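You operate a simulated robot arm through the tools that you are given. There is no shell and no other tool.

Carry out the task below with a simulated two-armed robot. There is one attempt and no reset: what you move stays moved.

## Task
Fit the cap that the grey wheel names and tap it home.
Fine: use the beige mallet, free hand clear of the blows, and put it back; leave the other cap. Set down upright: beige mallet.
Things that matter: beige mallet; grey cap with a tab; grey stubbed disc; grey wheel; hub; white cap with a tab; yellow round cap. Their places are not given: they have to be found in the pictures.

The check looks at the end state, three seconds after you hand in, the way a careful person would. Anything else that was tipped, shoved, dropped, spilled or broken makes it a failure. A push-on lid holds only when it is set on centred and level and pressed home; a screw cap is set on level and turned clockwise until tight.

## Robot
Two 7-joint arms with fingered hands on one trunk that stands fixed in place. Base frame: the origin is at the foot of the trunk, x ahead of it, y to its left, z up; the work surface is at about z = 700. Readings come in mm, rad, newtons and seconds.
The left shoulder is at [55, 158, 1094], the right one opposite. With the tool pointing down near the work surface each hand reaches from about 360 to 820 mm from the base axis, measured 20 degrees to its own side. Payload 4 kg a hand.
Tool frame (each hand has its own): the origin (TCP) lies between the finger pads and is the grasp point; the fingertips stand 30 mm ahead of it; z points along the fingers, y is the line along which they close. The gripper opens to 104 mm. The gripper's body begins 35 mm behind the TCP. The gripper is a hand of 4 fingers: y runs from the thumb to the fingers, the wrist lies at [-15, -104, -178] in the tool frame.
Orientation is that of the tool frame in the base frame, as [roll, pitch, yaw] about the fixed x, y, z axes, in that order (R = Rz(yaw) Ry(pitch) Rx(roll)). With the fingers straight down and the wrist toward the robot, the tool's x, y and z point along [0, 1, 0], [1, 0, 0] and [0, 0, -1] of the base frame.

## Interface
- The arms move only by the tool servo_tool. It takes "left_motion", "right_motion" or both (then of equal length, played together; a hand with none holds still); each is text: rows parted by semicolons, each of 6 numbers parted by spaces: the shift along the base's x, y, z in mm, then the turn, a rotation vector about the base's x, y, z in rad. In form: x y z rx ry rz; .... A call has 1 to 20 rows; each row is the pose to reach, as a shift and turn from the pose commanded when the call began. A row lasts 0.2 s, in which the tool goes at most 50 mm and 0.15 rad; a call with a longer step from one row to the next is refused whole. A pose out of reach is approached as far as the arm can. The call stops where the force on the tool passes 40 N (or 10 N more than at its start, if that is more) or the arm is blocked; 0.2 s more then pass. In this call time passes only in rows, and 0.2 s behind the last. The reply holds the time, the measured pose of the TCP, the force on the tool along the base axes, the opening and the grip force, in the units named above and with some noise, with the torque about the TCP (base axes, N m) and any sound that the robot's microphone picked up.
- Cameras (640 x 400 px; columns grow to the right, rows downward): "scene" is now at [111.6, -65.7, 1277.1]; the picture's right is [-0.70, -0.71, 0.01], its down [-0.33, 0.32, -0.89] and it looks along [0.63, -0.63, -0.46] (base axes); focal length 244 px, centre (320, 200). "left" rides on the left gripper at [-61, -92, -130] in its tool frame; the picture's right is [-0.81, -0.27, 0.52], its down [0.53, -0.71, 0.45] and it looks along [0.24, 0.64, 0.72] (tool axes); focal length 275 px, centre (320, 200). "right" rides on the right gripper at [61, -92, -130] in its tool frame; the picture's right is [-0.81, 0.27, -0.52], its down [-0.53, -0.71, 0.46] and it looks along [-0.24, 0.64, 0.72] (tool axes); focal length 275 px, centre (320, 200).
- get_image(camera): a new picture of that camera. The clock stands still meanwhile.
- lift_body(by): slides the trunk up (or, below 0, down) by that many mm; the arms and the scene camera ride with it, the base frame stays. It gives what a move gives, with no picture.
- finger_targets(index, middle, ring, thumb_bend, thumb_turn, hand): sets how far each is bent, from 0 (flat) to 100 (curled in); at 30 the hand is open as for a grip, at 70 the pads meet at the TCP. One left out holds its place. A second passes; each finger stops where it meets its share of the squeeze, and holds until it gets a number again. It is the only way to open and close the hand. It gives what a move gives, with no picture; readings hold the bend of each and the force on the fingers (four entries, about 0 where the hand has none), thumb and palm. thumb_turn goes from beside the hand (0) to across from the fingers (100), as for a grip.
- aim_head(pan, tilt): turns the head with the scene camera to pan (to the left, within 1.396 rad either way) and tilt (down, from -0.506 to 1.204), counted from straight ahead of the robot. It gives what a move gives.
- measure_at(camera, pixels): for up to 12 pixels [column, row] of the newest picture of that camera ("zoom" is the newest enlarged one), the place [x, y, z] in the base frame of the surface seen there, good to about 3 mm. The clock stands still meanwhile.
- close_up(camera, box): a new picture of the part [left, top, right, bottom] of that camera's present view, enlarged. The clock stands still meanwhile.
- job_done(): hands the job in; it is judged then, once.

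Unless the task says otherwise, let go and move clear before handing in.

The tools are called after "Emit:" as a command line: name --argument value ..., lists and objects as JSON in quotes. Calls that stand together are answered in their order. servo_tool: Moves the arms, as the interface text tells. Its arguments: {"type":"object","properties":{"left_motion":{"type":"string"},"right_motion":{"type":"string"}},"required":[]} The other tools are called the same way: lift_body (by) slides the trunk up or down; finger_targets (index, middle, ring, thumb_bend, thumb_turn, hand) moves the fingers one by one; aim_head (pan, tilt) turns the head that bears the scene camera; get_image (camera) takes a picture; measure_at (camera, pixels) gives the place of the surface under pixels of a picture; close_up (camera, box) takes an enlarged picture of a part of a camera's view; job_done () hands the job in.

At the start:

```text
time_s: 0.0
left_tcp_pos: [533.1, -42.5, 1106.4]
left_orientation: [-3.141, 0.0, 1.572]
left_force: [-0.1, 0.7, -0.2]
left_moment: [-0.02, 0.02, -0.01]
left_grip_width: 103.4
left_gripper_force: 0.1
left_shape: jaw
left_bend: [30.0, 30.0, 30.0, 30.0, 98.0]
left_finger forces: [0.0, 0.0, 0.0, 0.1, 0.0, 0.1]
right_tcp_pos: [351.0, -504.4, 1139.3]
right_orientation: [-3.138, -0.001, 1.571]
right_force: [-0.7, -0.1, -0.2]
right_moment: [0.01, 0.0, 0.0]
right_grip_width: 103.8
right_gripper_force: 0.0
right_shape: jaw
right_bend: [30.0, 30.0, 30.0, 30.0, 98.0]
right_finger forces: [0.0, 0.0, 0.0, 0.1, 0.0, 0.0]
trunk travel left (down, up): [-300.0, 207.0]
head pan, tilt: [-0.782, 0.464]
```

scene: 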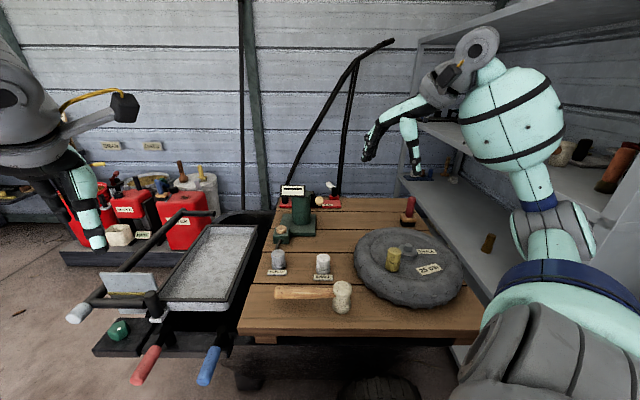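
right: 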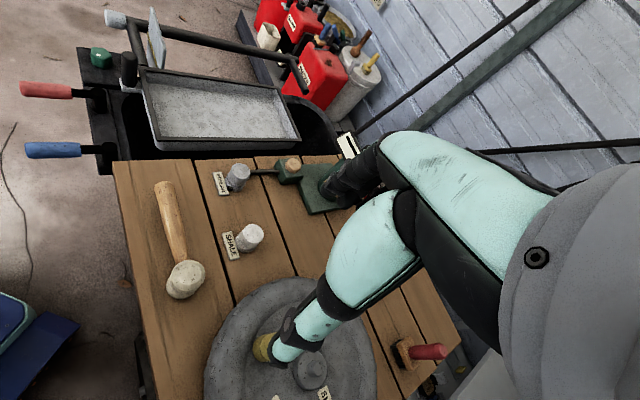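
left: 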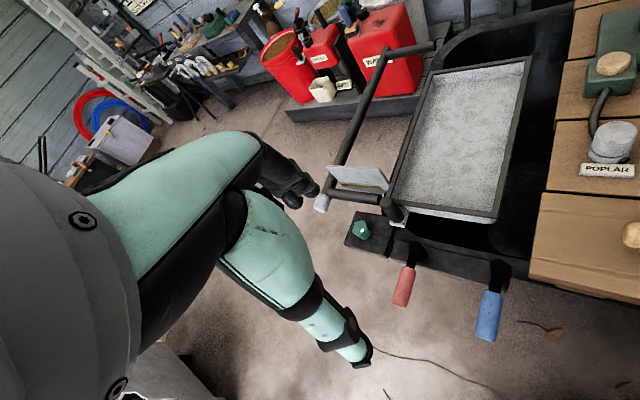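

The scene picture shows a table with a mallet (about 340,295), two small caps with labels (278,260) and (323,265), and a large grey round thing at (405,265) with a yellow cap and a label. I'll take enlarged views to read the labels and tell the objects apart.

Emit:
close_up --camera "scene" --box '[340, 210, 480, 310]'

Emit:
close_up --camera "scene" --box '[240, 170, 380, 320]'

Emit:
close_up --camera "right" --box '[110, 140, 380, 400]'

```text
4.00 times, centred on (410, 260) of scene
```

zoom: 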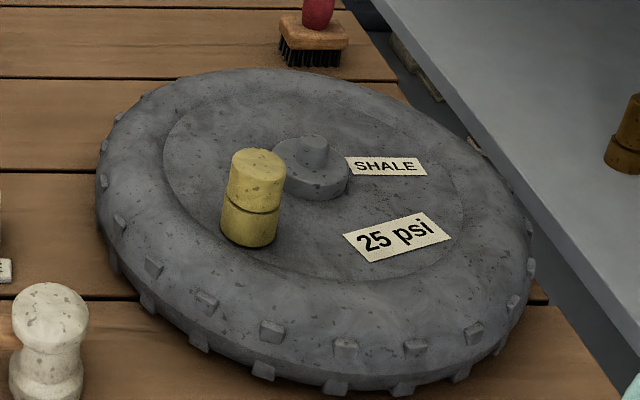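

```text
2.67 times, centred on (310, 245) of scene
```

zoom: 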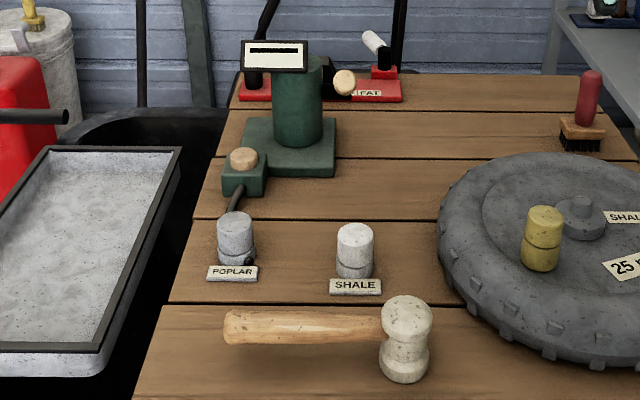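

```text
1.54 times, centred on (245, 270) of right
```

zoom: 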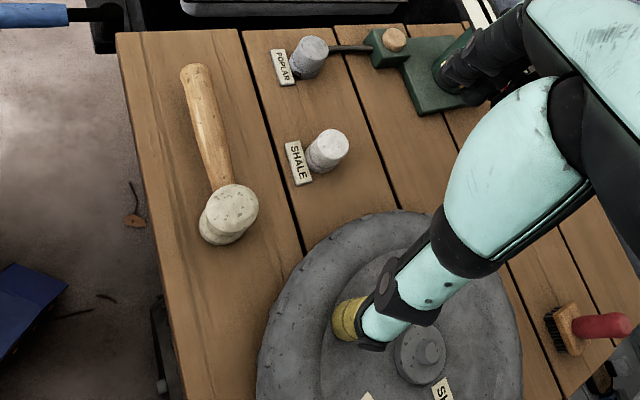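

The wheel's tag reads SHALE (with a "25 psi" tag), and the white cap at about (323,263) stands by the label SHALE; the grey one is POPLAR. I'll turn the head to centre the table and measure places.

Emit:
aim_head --pan -0.95 --tilt 0.75

Emit:
get_image --camera "scene"

```text
time_s: 0.8
left_tcp_pos: [519.5, -43.3, 1113.9]
left_orientation: [3.126, 0.0, 1.571]
left_force: [-0.1, -0.7, 0.1]
left_moment: [0.01, -0.02, -0.04]
left_grip_width: 103.7
left_gripper_force: 0.0
left_shape: jaw
left_bend: [30.0, 30.0, 30.0, 30.0, 98.0]
left_finger forces: [0.0, 0.0, 0.0, 0.0, 0.1, 0.1]
right_tcp_pos: [336.0, -505.5, 1144.3]
right_orientation: [3.129, 0.001, 1.57]
right_force: [-0.3, -0.5, -0.1]
right_moment: [0.02, -0.02, -0.01]
right_grip_width: 104.0
right_gripper_force: 0.1
right_shape: jaw
right_bend: [30.0, 30.0, 30.0, 30.0, 98.0]
right_finger forces: [0.1, 0.1, 0.1, 0.0, 0.0, 0.1]
trunk travel left (down, up): [-300.0, 207.0]
head pan, tilt: [-0.949, 0.75]
```

```text
taken
```

scene: 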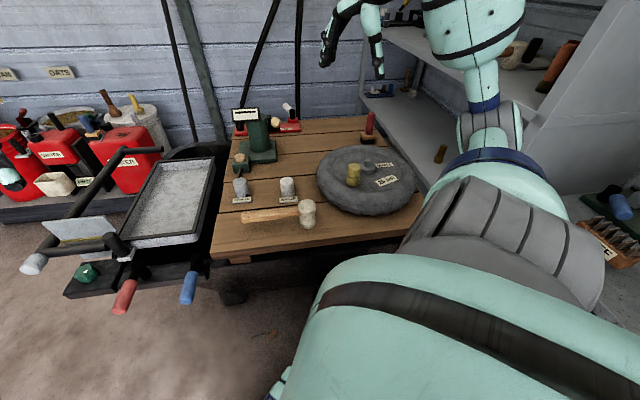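

The table now lies in the middle-right (mallet head at about (307,210), caps at (241,187) and (287,187), yellow at (353,175), hub at (367,165)). I'll enlarge and measure.

Emit:
close_up --camera "scene" --box '[210, 90, 430, 260]'

```text
2.35 times, centred on (320, 175) of scene
```

zoom: 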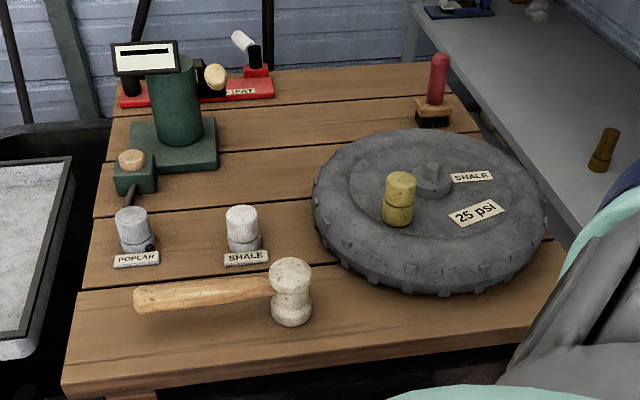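

Emit:
measure_at --camera "zoom" --pixels '[[400, 180], [398, 212], [433, 168], [433, 185], [242, 212], [242, 240], [131, 215], [135, 240], [290, 268], [292, 310], [190, 297], [145, 297]]'

Emit:
measure_at --camera "zoom" --pixels '[[350, 180], [500, 180], [430, 140], [420, 280], [330, 180], [400, 330], [200, 200], [246, 258], [136, 260], [320, 210], [540, 210], [430, 225]]'

```text
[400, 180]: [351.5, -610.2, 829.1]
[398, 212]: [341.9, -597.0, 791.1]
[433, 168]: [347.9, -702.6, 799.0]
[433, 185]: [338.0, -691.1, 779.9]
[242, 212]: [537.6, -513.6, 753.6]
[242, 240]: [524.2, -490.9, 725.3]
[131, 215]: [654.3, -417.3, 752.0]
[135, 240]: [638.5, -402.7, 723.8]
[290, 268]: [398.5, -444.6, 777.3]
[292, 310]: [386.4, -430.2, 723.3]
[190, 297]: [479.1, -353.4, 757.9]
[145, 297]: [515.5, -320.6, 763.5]
```

```text
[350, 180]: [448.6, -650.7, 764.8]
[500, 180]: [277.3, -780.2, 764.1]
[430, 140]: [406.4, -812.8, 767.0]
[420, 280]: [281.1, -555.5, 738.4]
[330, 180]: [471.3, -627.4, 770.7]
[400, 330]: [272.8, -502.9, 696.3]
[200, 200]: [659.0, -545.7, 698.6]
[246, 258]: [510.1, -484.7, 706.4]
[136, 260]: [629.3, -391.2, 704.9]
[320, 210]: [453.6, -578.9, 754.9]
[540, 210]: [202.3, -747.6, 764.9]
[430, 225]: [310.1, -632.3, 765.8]
```

The wheel lies flat (face near z 766) with a stubbed boss near its centre at about (343,-695) and the yellow cap at (347,-604). I need a close look from the right hand camera, so I'll turn and lower the right hand toward the wheel, staying well above it.

Emit:
servo_tool --right_motion "-5 5 -20 0 0 -0.14; -10 10 -40 0 0 -0.28; -15 15 -60 0 0 -0.42; -20 20 -80 0 0 -0.56; -25 25 -90 0 0 -0.7; -30 30 -100 0 0 -0.84; -35 35 -110 0 0 -0.97; -40 40 -120 0 0 -1.1"

Emit:
get_image --camera "right"

Emit:
get_image --camera "scene"

```text
time_s: 2.6
left_tcp_pos: [519.0, -44.2, 1114.4]
left_orientation: [3.129, -0.002, 1.572]
left_force: [-0.1, 0.3, 0.6]
left_moment: [-0.01, -0.02, -0.01]
left_grip_width: 104.1
left_gripper_force: 0.0
left_shape: jaw
left_bend: [30.0, 30.0, 30.0, 30.0, 98.0]
left_finger forces: [0.0, 0.0, 0.0, 0.0, 0.1, 0.0]
right_tcp_pos: [301.0, -476.5, 1026.3]
right_orientation: [3.128, -0.022, 0.486]
right_force: [0.4, -0.2, -0.3]
right_moment: [-0.02, 0.0, 0.01]
right_grip_width: 103.7
right_gripper_force: 0.0
right_shape: jaw
right_bend: [30.0, 30.0, 30.0, 30.0, 98.0]
right_finger forces: [0.0, 0.0, 0.0, 0.1, 0.1, 0.0]
right hand out of reach, approached as far as the arm can: row 8
trunk travel left (down, up): [-300.0, 207.0]
head pan, tilt: [-0.949, 0.75]
```

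```text
taken
```

right: 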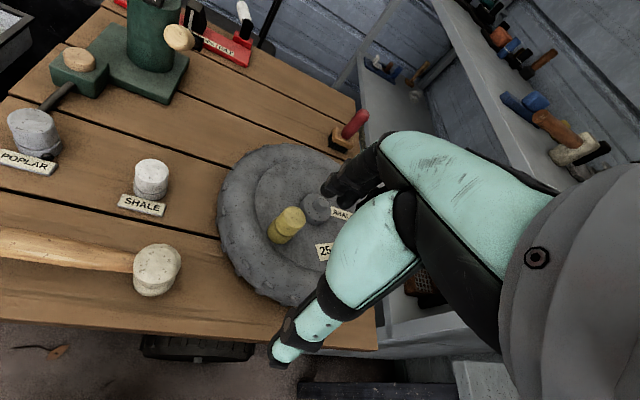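

```text
taken
```

scene: 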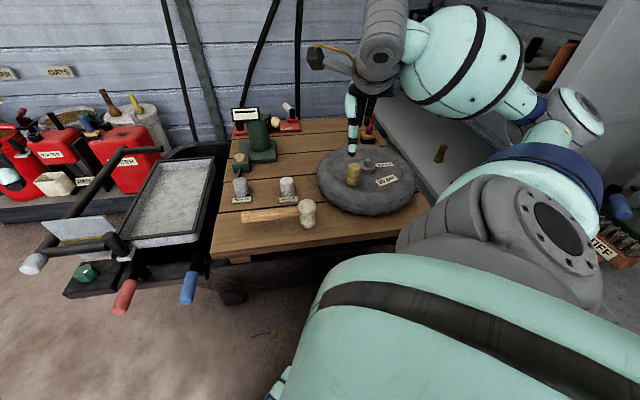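

The right camera now sees the wheel with the yellow cap at (287,225), the boss at (315,207), and the two labelled caps at (150,178) and (35,132). I'll enlarge these.

Emit:
close_up --camera "right" --box '[210, 140, 370, 310]'

Emit:
close_up --camera "right" --box '[0, 90, 200, 310]'

Emit:
close_up --camera "right" --box '[110, 140, 190, 230]'

```text
2.35 times, centred on (290, 225) of right
```

zoom: 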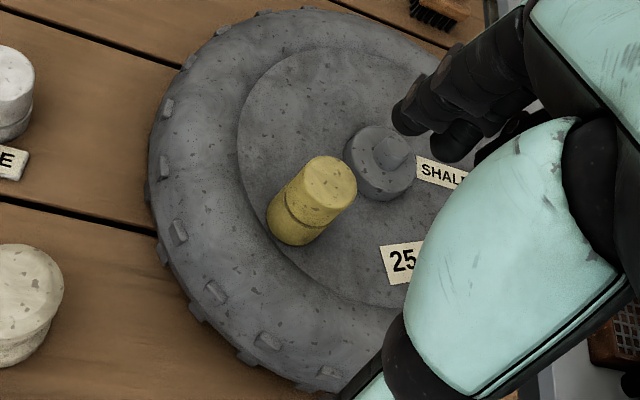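

```text
1.82 times, centred on (100, 200) of right
```

zoom: 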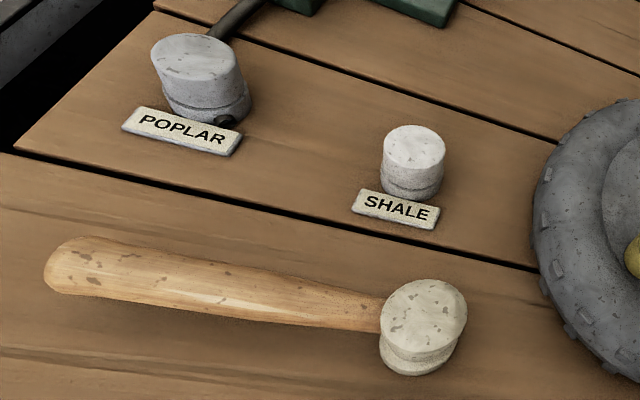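

```text
4.44 times, centred on (150, 185) of right
```

zoom: 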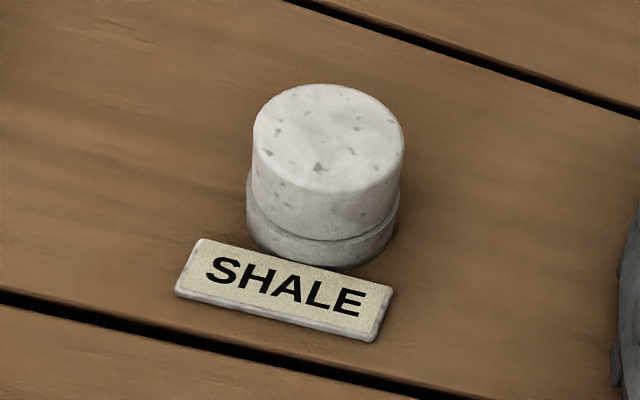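

The right camera shows the boss at the wheel centre as a disc with a stub on top, next to the free-standing yellow cap; the white cap's tab is not visible from here. I'll move the right hand beyond the wheel so the boss shows clear of the fingers in the left part of the picture.

Emit:
servo_tool --right_motion "-8 -44 -10 0 0 0; -17 -88 -20 0 0 0; -26 -132 -30 0 0 0; -35 -176 -40 0 0 0; -44 -220 -50 0 0 0; -51 -265 -60 0 0 0"

Emit:
get_image --camera "right"

```text
time_s: 4.0
left_tcp_pos: [520.6, -44.1, 1112.4]
left_orientation: [3.13, -0.001, 1.57]
left_force: [0.6, -1.0, -0.3]
left_moment: [-0.01, 0.0, -0.02]
left_grip_width: 103.9
left_gripper_force: 0.1
left_shape: jaw
left_bend: [30.0, 30.0, 30.0, 30.0, 98.0]
left_finger forces: [0.0, 0.1, 0.0, 0.1, 0.0, 0.0]
right_tcp_pos: [248.5, -743.5, 967.6]
right_orientation: [3.131, 0.001, 0.471]
right_force: [0.7, -0.2, 0.2]
right_moment: [0.0, -0.03, 0.01]
right_grip_width: 103.8
right_gripper_force: 0.0
right_shape: jaw
right_bend: [30.0, 30.0, 30.0, 30.0, 98.0]
right_finger forces: [0.0, 0.1, 0.0, 0.0, 0.0, 0.0]
trunk travel left (down, up): [-300.0, 207.0]
head pan, tilt: [-0.949, 0.75]
```

```text
taken
```

right: 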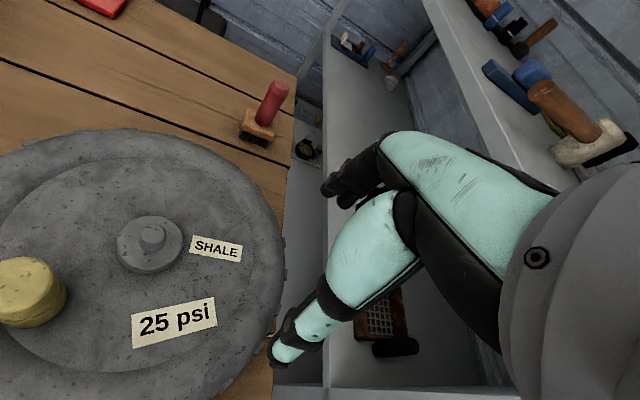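

Emit:
close_up --camera "right" --box '[80, 190, 240, 290]'

Emit:
measure_at --camera "zoom" --pixels '[[285, 192], [165, 210], [400, 200], [275, 110], [290, 300], [255, 240], [230, 195], [280, 135], [270, 215], [320, 260], [450, 330], [120, 160]]'

Emit:
measure_at --camera "right" --pixels '[[152, 238], [20, 285], [60, 290], [30, 260], [150, 245], [176, 325], [100, 180], [260, 240]]'

```text
4.00 times, centred on (160, 240) of right
```

zoom: 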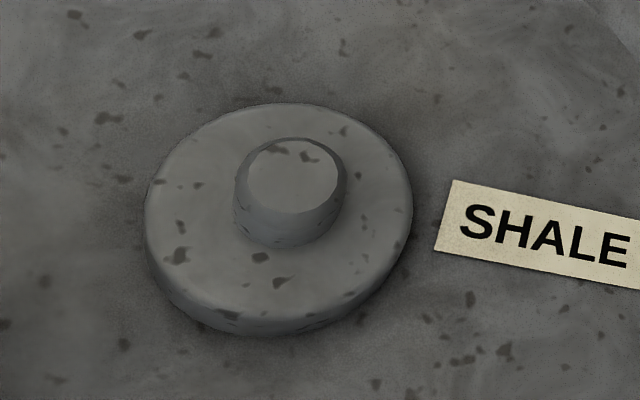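

```text
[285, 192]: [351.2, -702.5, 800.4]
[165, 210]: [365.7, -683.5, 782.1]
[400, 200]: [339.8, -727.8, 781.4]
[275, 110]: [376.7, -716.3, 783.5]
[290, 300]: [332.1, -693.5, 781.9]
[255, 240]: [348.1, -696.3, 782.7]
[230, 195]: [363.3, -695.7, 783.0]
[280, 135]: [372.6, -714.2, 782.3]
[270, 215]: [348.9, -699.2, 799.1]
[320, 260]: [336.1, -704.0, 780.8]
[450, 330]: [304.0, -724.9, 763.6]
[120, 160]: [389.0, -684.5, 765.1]
```

```text
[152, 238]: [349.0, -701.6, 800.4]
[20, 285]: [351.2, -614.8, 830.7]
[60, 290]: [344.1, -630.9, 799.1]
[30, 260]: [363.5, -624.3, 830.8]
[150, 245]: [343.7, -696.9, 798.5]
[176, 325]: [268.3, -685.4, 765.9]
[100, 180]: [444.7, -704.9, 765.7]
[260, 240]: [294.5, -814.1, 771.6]
```

The boss at the wheel centre is a smooth disc (top z≈782) with a stub (top z≈800) centred near (351,-702). Now I'll look closely at the yellow one at (28,290) in this view and shift the hand to see it better.

Emit:
servo_tool --right_motion "8 40 0 0 0 0; 16 80 0 0 0 0; 20 100 -10 0 0 0"

Emit:
get_image --camera "right"

Emit:
close_up --camera "right" --box '[60, 180, 260, 310]'

```text
time_s: 4.8
left_tcp_pos: [519.8, -43.1, 1113.6]
left_orientation: [3.13, 0.001, 1.571]
left_force: [-0.9, -0.3, 0.1]
left_moment: [-0.03, -0.02, 0.0]
left_grip_width: 104.0
left_gripper_force: 0.0
left_shape: jaw
left_bend: [30.0, 30.0, 30.0, 30.0, 98.0]
left_finger forces: [0.1, 0.0, 0.1, 0.0, 0.0, 0.1]
right_tcp_pos: [267.5, -641.2, 958.5]
right_orientation: [3.129, 0.002, 0.469]
right_force: [0.2, 0.1, 0.3]
right_moment: [0.01, 0.0, -0.01]
right_grip_width: 103.9
right_gripper_force: 0.0
right_shape: jaw
right_bend: [30.0, 30.0, 30.0, 30.0, 98.0]
right_finger forces: [0.0, 0.0, 0.0, 0.0, 0.0, 0.1]
trunk travel left (down, up): [-300.0, 207.0]
head pan, tilt: [-0.949, 0.75]
```

```text
taken
```

right: 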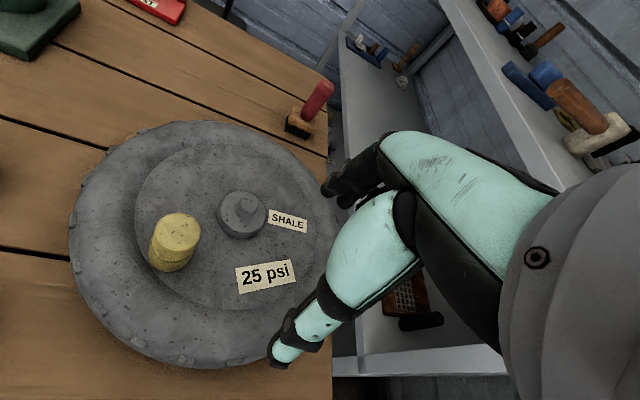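

```text
3.08 times, centred on (160, 245) of right
```

zoom: 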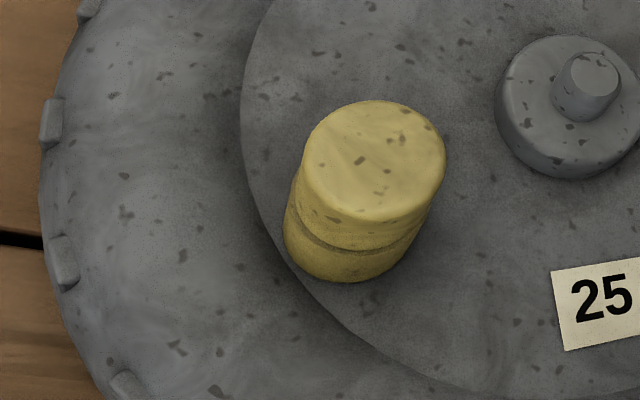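

The yellow cap stands off to one side of the wheel face; the disc with a stub seems at or near the centre. I'll measure points along the inner circle and the rim to find the wheel's true centre.

Emit:
measure_at --camera "right" --pixels '[[133, 220], [140, 195], [160, 165], [200, 148], [240, 148], [290, 165], [330, 215], [335, 245], [240, 310], [200, 303], [160, 278], [145, 255]]'

Emit:
measure_at --camera "right" --pixels '[[68, 250], [72, 220], [90, 175], [130, 140], [180, 124], [230, 124], [280, 140], [325, 190], [120, 345], [170, 365], [210, 368], [90, 310]]'

```text
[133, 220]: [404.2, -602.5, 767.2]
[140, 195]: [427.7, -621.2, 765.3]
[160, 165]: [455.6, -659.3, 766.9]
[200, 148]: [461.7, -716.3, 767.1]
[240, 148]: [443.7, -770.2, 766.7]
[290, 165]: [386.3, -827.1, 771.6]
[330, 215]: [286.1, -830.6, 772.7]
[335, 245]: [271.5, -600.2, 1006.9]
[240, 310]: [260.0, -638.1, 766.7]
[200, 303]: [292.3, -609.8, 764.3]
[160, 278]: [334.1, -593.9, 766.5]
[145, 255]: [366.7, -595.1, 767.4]
```

```text
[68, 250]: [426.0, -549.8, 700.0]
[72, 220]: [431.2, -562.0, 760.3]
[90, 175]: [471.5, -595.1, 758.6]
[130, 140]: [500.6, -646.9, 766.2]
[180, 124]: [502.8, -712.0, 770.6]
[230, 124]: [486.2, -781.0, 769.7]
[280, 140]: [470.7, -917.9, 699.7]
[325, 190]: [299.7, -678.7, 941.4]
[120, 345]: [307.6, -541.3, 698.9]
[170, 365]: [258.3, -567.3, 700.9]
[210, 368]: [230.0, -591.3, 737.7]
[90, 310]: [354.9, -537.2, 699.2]
```

The inner circle fits a centre of about (352,-703), so the stubbed disc is the hub at the wheel's centre. Now I'll go to look closely at the white SHALE cap.

Emit:
servo_tool --right_motion "45 20 0 0 0 0; 90 45 -10 0 0 0; 135 70 -25 0 0 0; 171 93 -45 0 0 0"

Emit:
get_image --camera "right"

Emit:
close_up --camera "right" --box '[80, 180, 240, 300]'

```text
refused: row 2 steps farther than a row can; nothing moved
```

```text
taken
```

right: 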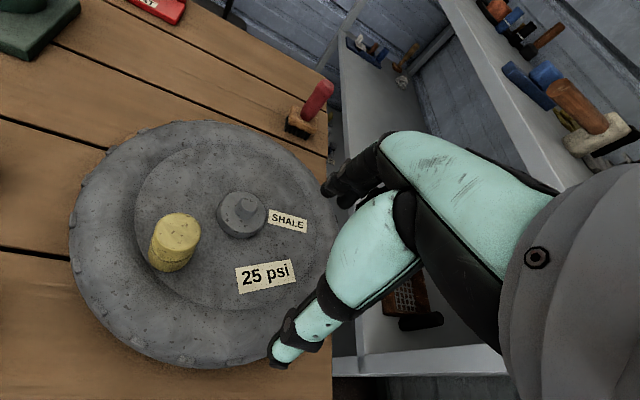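

```text
3.33 times, centred on (160, 240) of right
```

zoom: 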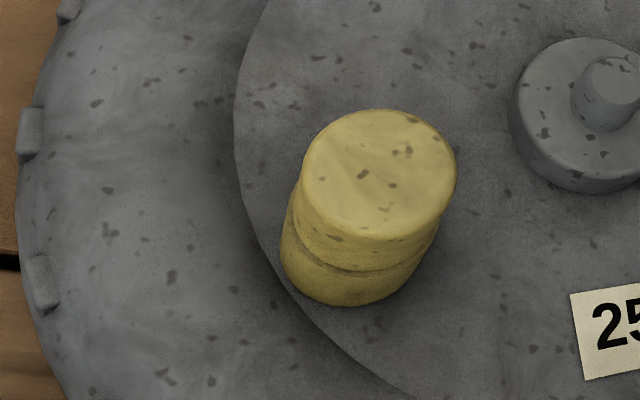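

The move was refused for a step longer than 50 mm, and nothing moved. I'll repeat it in smaller steps.

Emit:
servo_tool --right_motion "36 19 -5 0 0 0; 72 38 -10 0 0 0; 108 57 -20 0 0 0; 142 76 -34 0 0 0; 171 93 -50 0 0 0"

Emit:
get_image --camera "right"

Emit:
close_up --camera "right" --box '[80, 180, 240, 300]'

```text
time_s: 6.0
left_tcp_pos: [521.7, -43.5, 1113.0]
left_orientation: [3.129, 0.0, 1.571]
left_force: [-0.1, -0.6, 0.5]
left_moment: [-0.02, 0.02, -0.01]
left_grip_width: 103.8
left_gripper_force: 0.0
left_shape: jaw
left_bend: [30.0, 30.0, 30.0, 30.0, 98.0]
left_finger forces: [0.0, 0.0, 0.0, 0.0, 0.0, 0.0]
right_tcp_pos: [440.0, -547.8, 907.8]
right_orientation: [3.126, 0.005, 0.47]
right_force: [0.4, -0.6, 0.5]
right_moment: [0.0, 0.0, 0.03]
right_grip_width: 103.9
right_gripper_force: 0.1
right_shape: jaw
right_bend: [30.0, 30.0, 30.0, 30.0, 98.0]
right_finger forces: [0.0, 0.0, 0.1, 0.0, 0.0, 0.1]
trunk travel left (down, up): [-300.0, 207.0]
head pan, tilt: [-0.949, 0.75]
```

```text
taken
```

right: 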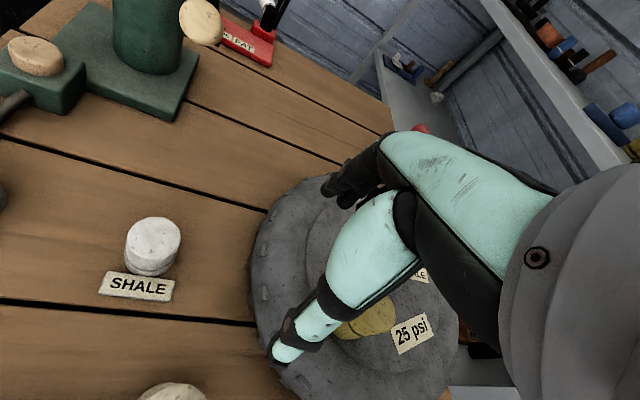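

```text
3.33 times, centred on (160, 240) of right
```

zoom: 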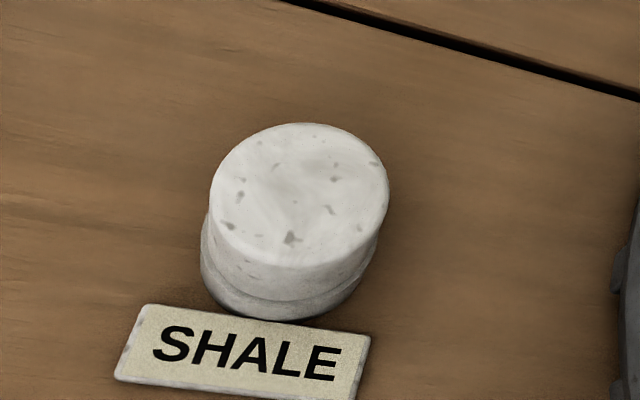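

The white cap (pixel (153,240)) shows no tab from this side, so it must be on the far side. I'll look at the grey cap from the scene camera to learn what its tab is like, and at the white one too.

Emit:
measure_at --camera "zoom" --pixels '[[300, 195], [215, 200], [385, 190], [300, 128], [300, 262], [205, 250], [360, 290], [290, 310], [230, 370], [130, 340], [360, 350], [400, 300]]'

Emit:
close_up --camera "scene" --box '[225, 170, 305, 220]'

```text
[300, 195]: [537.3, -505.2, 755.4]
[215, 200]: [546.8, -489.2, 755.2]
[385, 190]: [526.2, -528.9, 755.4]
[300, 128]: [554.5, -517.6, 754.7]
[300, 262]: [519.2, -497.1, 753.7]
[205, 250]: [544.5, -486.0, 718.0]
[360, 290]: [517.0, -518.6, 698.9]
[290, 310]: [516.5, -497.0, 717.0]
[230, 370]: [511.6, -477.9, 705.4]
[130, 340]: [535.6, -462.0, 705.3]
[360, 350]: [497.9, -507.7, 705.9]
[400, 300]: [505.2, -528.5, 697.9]
```

```text
8.00 times, centred on (265, 195) of scene
```

zoom: 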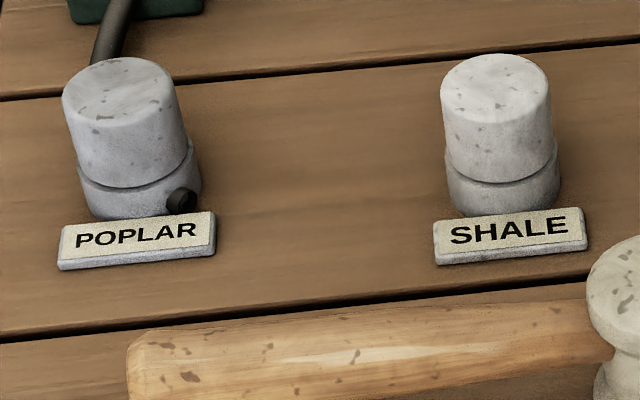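

The grey cap's tab is a small dark peg on its lower ring, so the white cap's must face away from both cameras; the white cap's top is centred near (537,-508,755), about 43 mm across, and the upper body runs from z 717 to 755. I'll turn the right hand back to yaw ≈ 1.57 and bring it above the cap.

Emit:
servo_tool --right_motion "12 5 0 0 0 0.14; 24 10 0 0 0 0.28; 36 15 0 0 0 0.42; 48 20 0 0 0 0.56; 60 25 -5 0 0 0.7; 72 30 -10 0 0 0.84; 84 35 -20 0 0 0.98; 97 40 -30 0 0 1.1"

Emit:
get_image --camera "right"

Emit:
get_image --camera "scene"

```text
time_s: 7.8
left_tcp_pos: [520.6, -42.9, 1112.5]
left_orientation: [3.13, 0.001, 1.572]
left_force: [0.0, 0.2, -0.4]
left_moment: [-0.02, -0.02, -0.03]
left_grip_width: 103.9
left_gripper_force: 0.0
left_shape: jaw
left_bend: [30.0, 30.0, 30.0, 30.0, 98.0]
left_finger forces: [0.1, 0.0, 0.1, 0.0, 0.1, 0.1]
right_tcp_pos: [538.0, -507.3, 878.2]
right_orientation: [3.13, 0.002, 1.572]
right_force: [0.3, 0.4, 0.0]
right_moment: [-0.02, -0.01, 0.0]
right_grip_width: 103.9
right_gripper_force: 0.0
right_shape: jaw
right_bend: [30.0, 30.0, 30.0, 30.0, 98.0]
right_finger forces: [0.0, 0.0, 0.1, 0.1, 0.0, 0.0]
trunk travel left (down, up): [-300.0, 207.0]
head pan, tilt: [-0.949, 0.75]
```

```text
taken
```

right: 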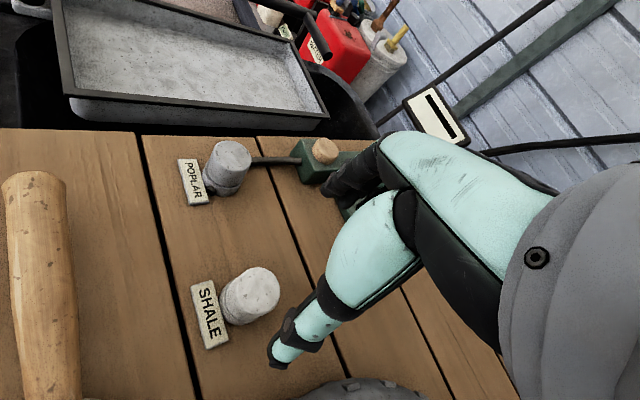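

```text
taken
```

scene: 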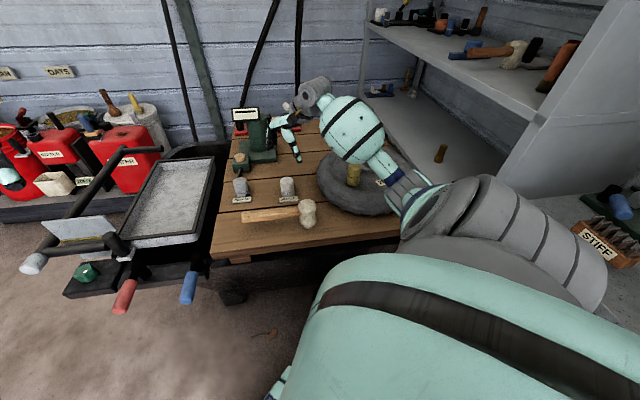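

The hand is above the cap; the arm passes in front of the wheel in the scene view near (375,155). I'll check how high the arm is there and measure the cap once more before going down.

Emit:
measure_at --camera "scene" --pixels '[[355, 130], [378, 160], [400, 190], [408, 210], [345, 150], [300, 158], [287, 180], [287, 190]]'

Emit:
measure_at --camera "right" --pixels '[[255, 288], [232, 285], [278, 288], [257, 268], [252, 308], [210, 310], [225, 340], [198, 288], [40, 290], [40, 180], [40, 395]]'

```text
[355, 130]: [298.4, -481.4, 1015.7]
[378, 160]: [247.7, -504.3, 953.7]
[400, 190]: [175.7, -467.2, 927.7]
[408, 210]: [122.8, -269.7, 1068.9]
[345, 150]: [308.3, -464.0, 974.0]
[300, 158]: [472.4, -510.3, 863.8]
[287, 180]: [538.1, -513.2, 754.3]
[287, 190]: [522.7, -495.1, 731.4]
```

```text
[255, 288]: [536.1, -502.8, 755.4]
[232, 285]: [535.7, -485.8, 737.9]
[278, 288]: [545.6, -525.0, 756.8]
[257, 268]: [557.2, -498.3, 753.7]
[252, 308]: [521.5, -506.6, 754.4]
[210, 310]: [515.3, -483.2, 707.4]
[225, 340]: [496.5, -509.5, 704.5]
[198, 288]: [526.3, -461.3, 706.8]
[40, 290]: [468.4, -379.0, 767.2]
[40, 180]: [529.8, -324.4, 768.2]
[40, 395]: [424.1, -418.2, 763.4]
```

The forearm is at z≈930–1015 near the wheel, and lowering the hand by 130 mm would bring the elbow low. I'll raise the trunk by 150 mm first so the arm comes in more steeply.

Emit:
lift_body --by 150

Emit:
get_image --camera "scene"

```text
time_s: 9.5
left_tcp_pos: [520.3, -43.0, 1263.7]
left_orientation: [3.13, -0.001, 1.571]
left_force: [0.3, -0.3, 1.4]
left_moment: [0.01, 0.04, 0.01]
left_grip_width: 103.6
left_gripper_force: 0.0
left_shape: jaw
left_bend: [30.0, 30.0, 30.0, 30.0, 98.0]
left_finger forces: [0.0, 0.1, 0.0, 0.0, 0.1, 0.1]
right_tcp_pos: [536.9, -508.1, 1029.1]
right_orientation: [3.129, 0.002, 1.571]
right_force: [-0.6, -0.5, 0.7]
right_moment: [-0.01, -0.02, -0.04]
right_grip_width: 104.0
right_gripper_force: 0.1
right_shape: jaw
right_bend: [30.0, 30.0, 30.0, 30.0, 98.0]
right_finger forces: [0.0, 0.0, 0.1, 0.0, 0.0, 0.0]
trunk travel left (down, up): [-450.0, 57.0]
head pan, tilt: [-0.949, 0.75]
```

```text
taken
```

scene: 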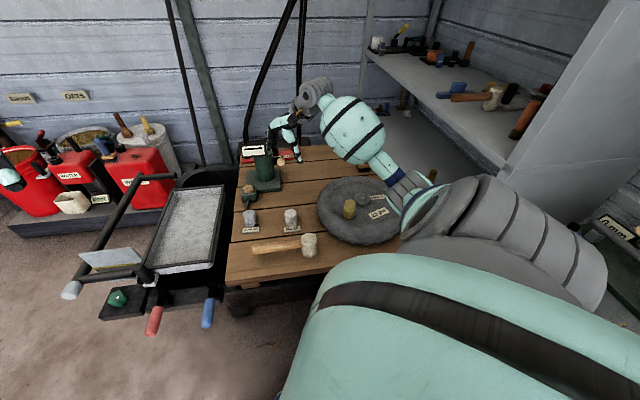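

The trunk is up and the view is clear. I'll lower the right hand to about z 800 above the white cap and check.

Emit:
servo_tool --right_motion "0 0 -45 0.01 0 0; 0 0 -90 0.01 0 0; 0 0 -135 0.01 0 0; 0 0 -180 0.01 0 0; 0 0 -215 0.01 0 0; 0 0 -229 0.01 0 0"

Emit:
get_image --camera "right"

Emit:
get_image --camera "scene"

```text
time_s: 10.9
left_tcp_pos: [520.7, -43.4, 1263.0]
left_orientation: [3.129, -0.001, 1.571]
left_force: [-0.2, -0.6, 0.8]
left_moment: [-0.01, 0.02, -0.02]
left_grip_width: 103.7
left_gripper_force: 0.1
left_shape: jaw
left_bend: [30.0, 30.0, 30.0, 30.0, 98.0]
left_finger forces: [0.1, 0.0, 0.1, 0.1, 0.0, 0.0]
right_tcp_pos: [536.8, -507.8, 798.4]
right_orientation: [3.133, -0.008, 1.572]
right_force: [0.2, 0.0, 0.4]
right_moment: [0.05, -0.02, -0.01]
right_grip_width: 103.8
right_gripper_force: 0.0
right_shape: jaw
right_bend: [30.0, 30.0, 30.0, 30.0, 98.0]
right_finger forces: [0.0, 0.0, 0.0, 0.0, 0.1, 0.0]
trunk travel left (down, up): [-450.0, 57.0]
head pan, tilt: [-0.949, 0.75]
```

```text
taken
```

right: 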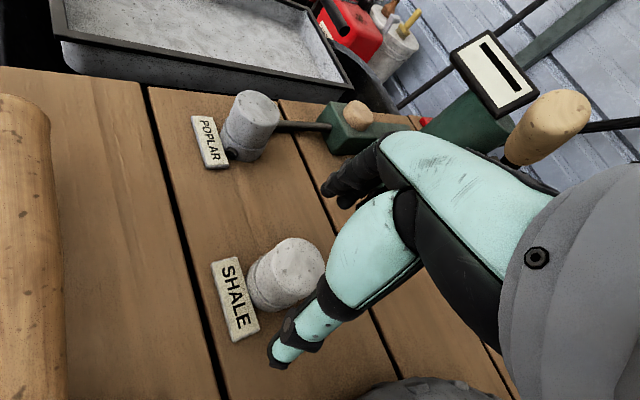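

```text
taken
```

scene: 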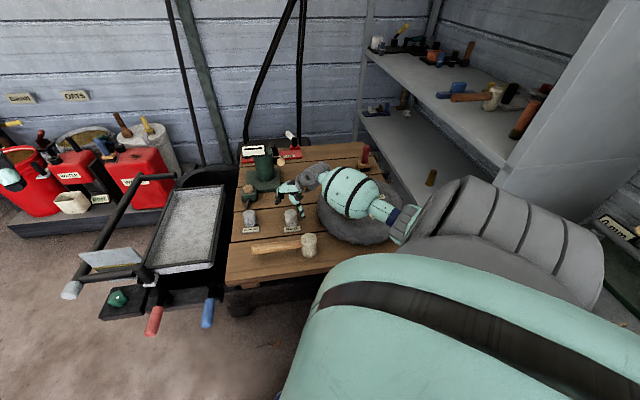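

The hand straddles the white cap at z≈798. I'll check the forearm's clearance over the wheel and yellow cap and view the hand from the scene camera enlarged.

Emit:
measure_at --camera "scene" --pixels '[[350, 195], [350, 212], [370, 215], [395, 235], [335, 190], [290, 205], [283, 200]]'

Emit:
close_up --camera "scene" --box '[230, 150, 430, 275]'

```text
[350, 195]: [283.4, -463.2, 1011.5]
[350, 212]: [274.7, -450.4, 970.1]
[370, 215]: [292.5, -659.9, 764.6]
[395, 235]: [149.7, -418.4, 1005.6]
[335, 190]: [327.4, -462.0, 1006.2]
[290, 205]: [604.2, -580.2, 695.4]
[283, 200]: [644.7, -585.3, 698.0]
```

```text
3.20 times, centred on (330, 212) of scene
```

zoom: 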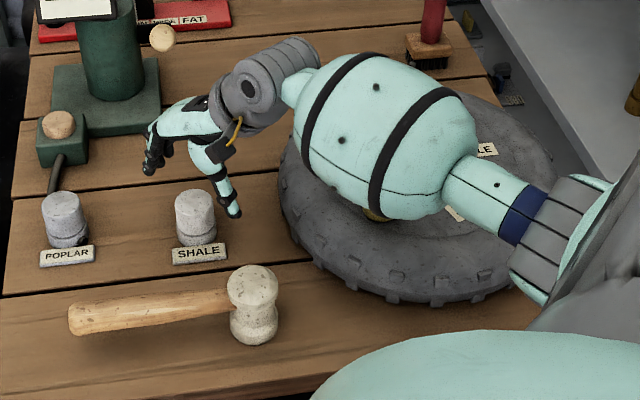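

The forearm is about 200 mm above the table, so it is clear. I'll lower the hand so the pads are at the cap's upper body (TCP z≈750, tips ≈720, above the label's 706).

Emit:
servo_tool --right_motion "0 0 -16 -0.008 0.008 0; 0 0 -32 -0.008 0.008 0; 0 0 -48 -0.008 0.008 0"

Emit:
get_image --camera "right"

Emit:
close_up --camera "scene" --box '[230, 170, 350, 270]'

```text
time_s: 11.7
left_tcp_pos: [520.4, -44.9, 1264.5]
left_orientation: [3.128, -0.002, 1.57]
left_force: [-0.5, -0.5, 0.1]
left_moment: [0.04, 0.01, 0.02]
left_grip_width: 103.7
left_gripper_force: 0.2
left_shape: jaw
left_bend: [30.0, 30.0, 30.0, 30.0, 98.0]
left_finger forces: [0.0, 0.0, 0.0, 0.1, 0.0, 0.0]
right_tcp_pos: [537.9, -507.1, 751.0]
right_orientation: [3.139, -0.001, 1.573]
right_force: [0.2, -0.4, 0.1]
right_moment: [-0.01, 0.0, -0.01]
right_grip_width: 103.8
right_gripper_force: 0.0
right_shape: jaw
right_bend: [30.0, 30.0, 30.0, 30.0, 98.0]
right_finger forces: [0.1, 0.1, 0.0, 0.0, 0.1, 0.0]
trunk travel left (down, up): [-450.0, 57.0]
head pan, tilt: [-0.949, 0.75]
```

```text
taken
```

right: 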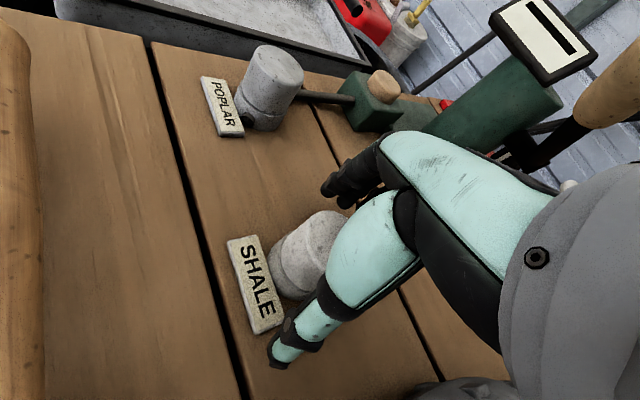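

```text
4.00 times, centred on (290, 220) of scene
```

zoom: 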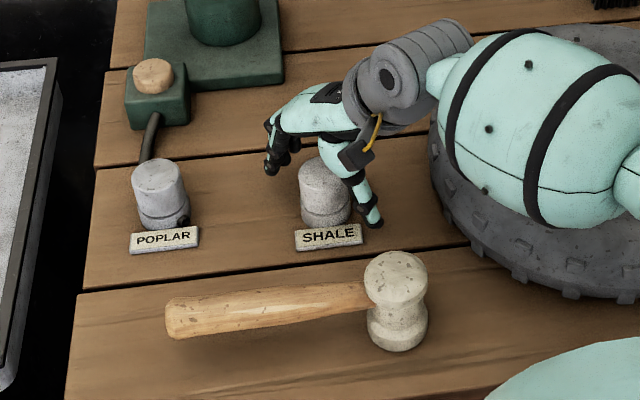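

The thumb and fingers straddle the cap in the enlarged view (fingers at (278,165), thumb at (372,215)). I'll close the hand part way first.

Emit:
finger_targets --hand "right" --index 48 --middle 48 --ring 48 --thumb_bend 48

Emit:
get_image --camera "right"

Emit:
close_up --camera "scene" --box '[260, 180, 340, 240]'

```text
time_s: 12.7
left_tcp_pos: [519.4, -41.7, 1264.3]
left_orientation: [3.129, -0.001, 1.57]
left_force: [0.1, 1.0, 0.4]
left_moment: [-0.01, -0.01, -0.02]
left_grip_width: 103.9
left_gripper_force: 0.0
left_shape: jaw
left_bend: [30.0, 30.0, 30.0, 30.0, 98.0]
left_finger forces: [0.0, 0.0, 0.0, 0.0, 0.1, 0.0]
right_tcp_pos: [538.0, -507.9, 750.2]
right_orientation: [3.136, -0.002, 1.571]
right_force: [-0.9, 0.2, -0.4]
right_moment: [0.0, 0.01, 0.0]
right_grip_width: 57.8
right_gripper_force: 0.0
right_shape: fingers
right_bend: [48.0, 48.0, 48.0, 48.0, 98.0]
right_finger forces: [0.0, 0.1, 0.1, 0.1, 0.1, 0.0]
trunk travel left (down, up): [-450.0, 57.0]
head pan, tilt: [-0.949, 0.75]
```

```text
taken
```

right: 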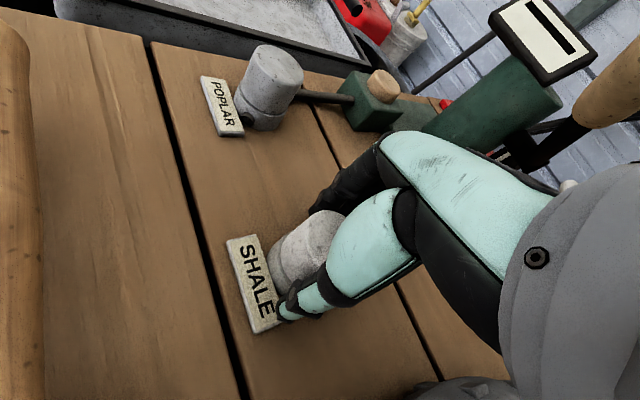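

```text
6.67 times, centred on (300, 210) of scene
```

zoom: 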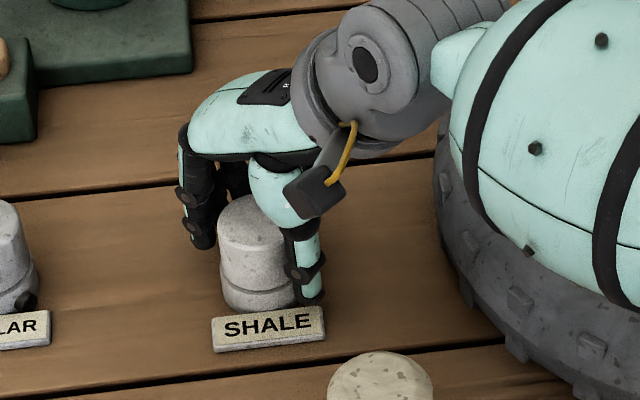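

The opening is 57.8 mm with no contact yet and the thumb tip is just above the label's end. I'll close further.

Emit:
finger_targets --hand "right" --index 54 --middle 54 --ring 54 --thumb_bend 54

Emit:
close_up --camera "scene" --box '[260, 180, 340, 240]'

```text
time_s: 13.7
left_tcp_pos: [521.2, -43.1, 1264.3]
left_orientation: [3.13, 0.001, 1.57]
left_force: [-0.8, 0.2, 0.0]
left_moment: [-0.04, 0.0, 0.04]
left_grip_width: 103.8
left_gripper_force: 0.0
left_shape: jaw
left_bend: [30.0, 30.0, 30.0, 30.0, 98.0]
left_finger forces: [0.0, 0.0, 0.1, 0.0, 0.1, 0.0]
right_tcp_pos: [537.1, -508.8, 751.3]
right_orientation: [3.137, -0.002, 1.572]
right_force: [-0.2, 0.8, 0.3]
right_moment: [-0.02, 0.01, 0.01]
right_grip_width: 43.6
right_gripper_force: 0.4
right_shape: fingers
right_bend: [53.0, 54.0, 54.0, 53.0, 97.0]
right_finger forces: [0.3, 0.1, 0.1, 0.0, 0.6, 0.0]
trunk travel left (down, up): [-450.0, 57.0]
head pan, tilt: [-0.949, 0.75]
```

```text
6.67 times, centred on (300, 210) of scene
```

zoom: 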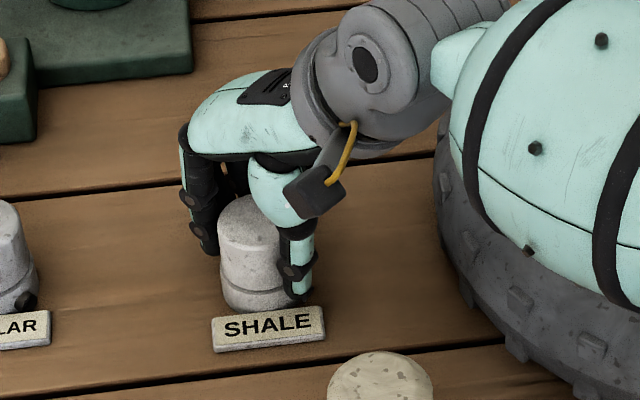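

The fingers just touch (43.6 mm, small forces). I'll squeeze a little more for a firm hold.

Emit:
finger_targets --hand "right" --index 60 --middle 60 --ring 60 --thumb_bend 60

Emit:
get_image --camera "right"

Emit:
close_up --camera "scene" --box '[260, 180, 340, 240]'

```text
time_s: 14.7
left_tcp_pos: [520.3, -42.7, 1263.9]
left_orientation: [3.128, 0.0, 1.572]
left_force: [0.7, 0.5, -0.1]
left_moment: [0.01, 0.0, -0.02]
left_grip_width: 103.9
left_gripper_force: 0.0
left_shape: jaw
left_bend: [30.0, 30.0, 30.0, 30.0, 98.0]
left_finger forces: [0.0, 0.0, 0.0, 0.1, 0.0, 0.1]
right_tcp_pos: [537.1, -506.9, 750.7]
right_orientation: [3.137, -0.001, 1.572]
right_force: [0.9, -0.5, 1.1]
right_moment: [0.02, -0.02, 0.0]
right_grip_width: 38.7
right_gripper_force: 5.2
right_shape: fingers
right_bend: [56.0, 57.0, 60.0, 55.0, 97.0]
right_finger forces: [2.8, 2.3, 0.1, 0.0, 4.6, 0.0]
trunk travel left (down, up): [-450.0, 57.0]
head pan, tilt: [-0.949, 0.75]
```

```text
taken
```

right: 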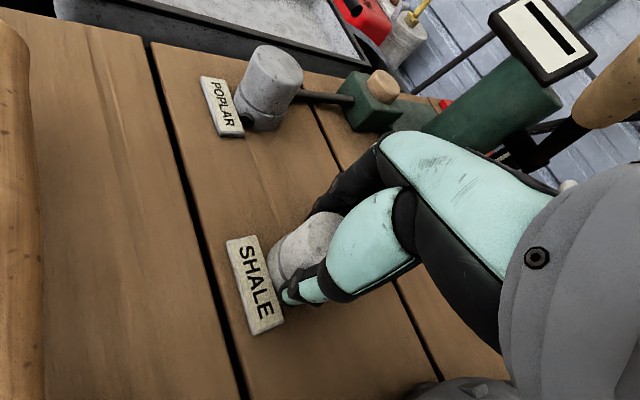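

```text
6.67 times, centred on (300, 210) of scene
```

zoom: 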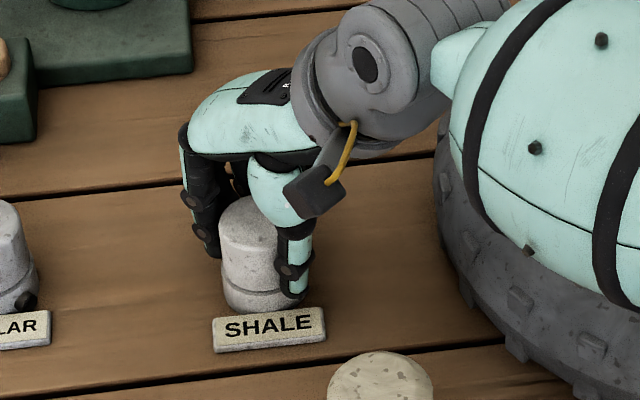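

Index, middle and thumb hold the cap (2.8, 2.3, 4.6 N); the ring finger passes beside it. I'll squeeze slightly more with those three and then lift a little to test.

Emit:
finger_targets --hand "right" --index 64 --middle 64 --ring 54 --thumb_bend 64

Emit:
servo_tool --right_motion "0 0 10 0 0 0; 0 0 25 0 0 0; 0 0 45 0 0 0"

Emit:
get_image --camera "right"

Emit:
close_up --camera "scene" --box '[260, 160, 340, 240]'

```text
time_s: 15.7
left_tcp_pos: [520.5, -42.6, 1263.4]
left_orientation: [3.13, 0.0, 1.571]
left_force: [0.0, -0.2, 0.2]
left_moment: [0.0, -0.01, 0.01]
left_grip_width: 104.0
left_gripper_force: 0.1
left_shape: jaw
left_bend: [30.0, 30.0, 30.0, 30.0, 98.0]
left_finger forces: [0.0, 0.0, 0.0, 0.1, 0.1, 0.1]
right_tcp_pos: [537.9, -507.4, 751.8]
right_orientation: [3.137, -0.002, 1.571]
right_force: [0.2, -0.4, 2.3]
right_moment: [-0.03, -0.05, -0.01]
right_grip_width: 37.6
right_gripper_force: 8.7
right_shape: fingers
right_bend: [57.0, 59.0, 54.0, 55.0, 97.0]
right_finger forces: [4.6, 4.4, 0.0, 0.0, 8.9, 0.0]
trunk travel left (down, up): [-450.0, 57.0]
head pan, tilt: [-0.949, 0.75]
```

```text
time_s: 16.5
left_tcp_pos: [520.9, -41.9, 1264.5]
left_orientation: [3.13, -0.002, 1.571]
left_force: [-0.1, -0.5, 0.0]
left_moment: [0.01, -0.01, -0.01]
left_grip_width: 104.3
left_gripper_force: 0.1
left_shape: jaw
left_bend: [30.0, 30.0, 30.0, 30.0, 98.0]
left_finger forces: [0.0, 0.1, 0.0, 0.1, 0.0, 0.0]
right_tcp_pos: [538.3, -508.1, 796.7]
right_orientation: [3.138, -0.001, 1.57]
right_force: [1.1, 0.4, 0.2]
right_moment: [-0.02, -0.01, 0.01]
right_grip_width: 37.6
right_gripper_force: 8.7
right_shape: fingers
right_bend: [57.0, 60.0, 54.0, 55.0, 96.0]
right_finger forces: [4.6, 4.1, 0.1, 0.0, 8.8, 0.0]
trunk travel left (down, up): [-450.0, 57.0]
head pan, tilt: [-0.949, 0.75]
```

```text
taken
```

right: 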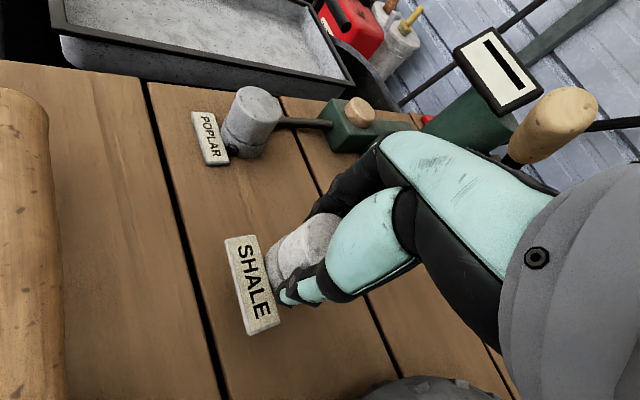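

```text
5.00 times, centred on (300, 200) of scene
```

zoom: 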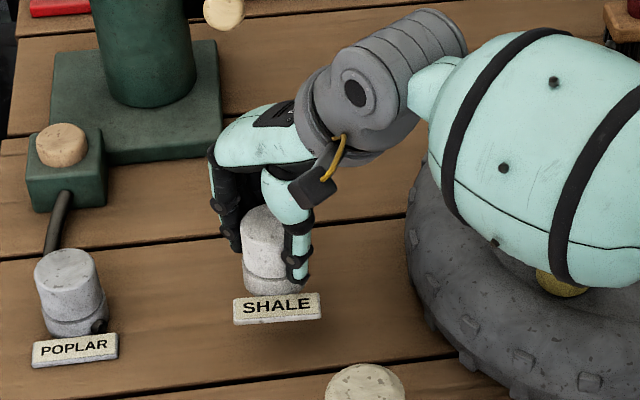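

The SHALE label plate seems to have risen with the cap (a shadow shows below it at (290,335) in the enlarged view), so it is the cap's tab. I'll measure to confirm.

Emit:
measure_at --camera "zoom" --pixels '[[277, 306], [240, 310], [315, 300], [260, 215], [262, 265], [262, 285], [290, 335], [75, 345], [98, 326], [276, 322]]'

Emit:
close_up --camera "right" --box '[190, 170, 350, 350]'

```text
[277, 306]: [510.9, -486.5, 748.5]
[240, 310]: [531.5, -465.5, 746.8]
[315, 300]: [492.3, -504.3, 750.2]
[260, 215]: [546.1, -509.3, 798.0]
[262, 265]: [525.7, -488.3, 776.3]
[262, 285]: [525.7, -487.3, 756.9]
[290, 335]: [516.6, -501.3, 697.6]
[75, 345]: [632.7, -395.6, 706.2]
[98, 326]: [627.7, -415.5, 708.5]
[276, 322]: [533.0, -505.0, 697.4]
```

```text
2.22 times, centred on (270, 260) of right
```

zoom: 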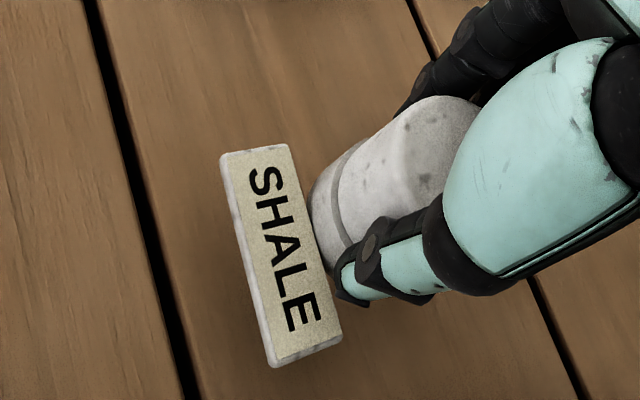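

The plate rose with the cap (z≈748), so the label plate is indeed the cap's tab; the cap is held level. To place it centred I'll measure the cap's side surface to find its axis relative to the hand.

Emit:
close_up --camera "scene" --box '[278, 195, 334, 230]'

```text
11.43 times, centred on (306, 212) of scene
```

zoom: 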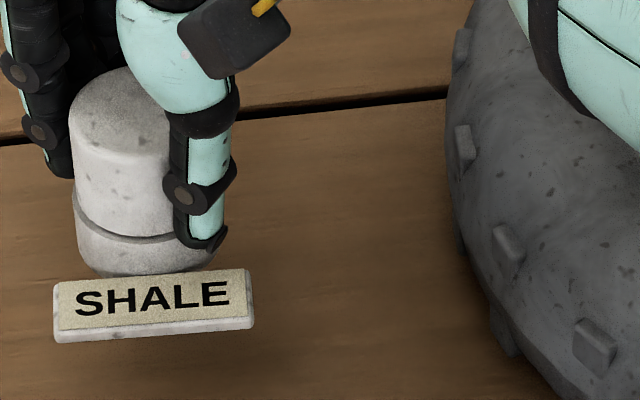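

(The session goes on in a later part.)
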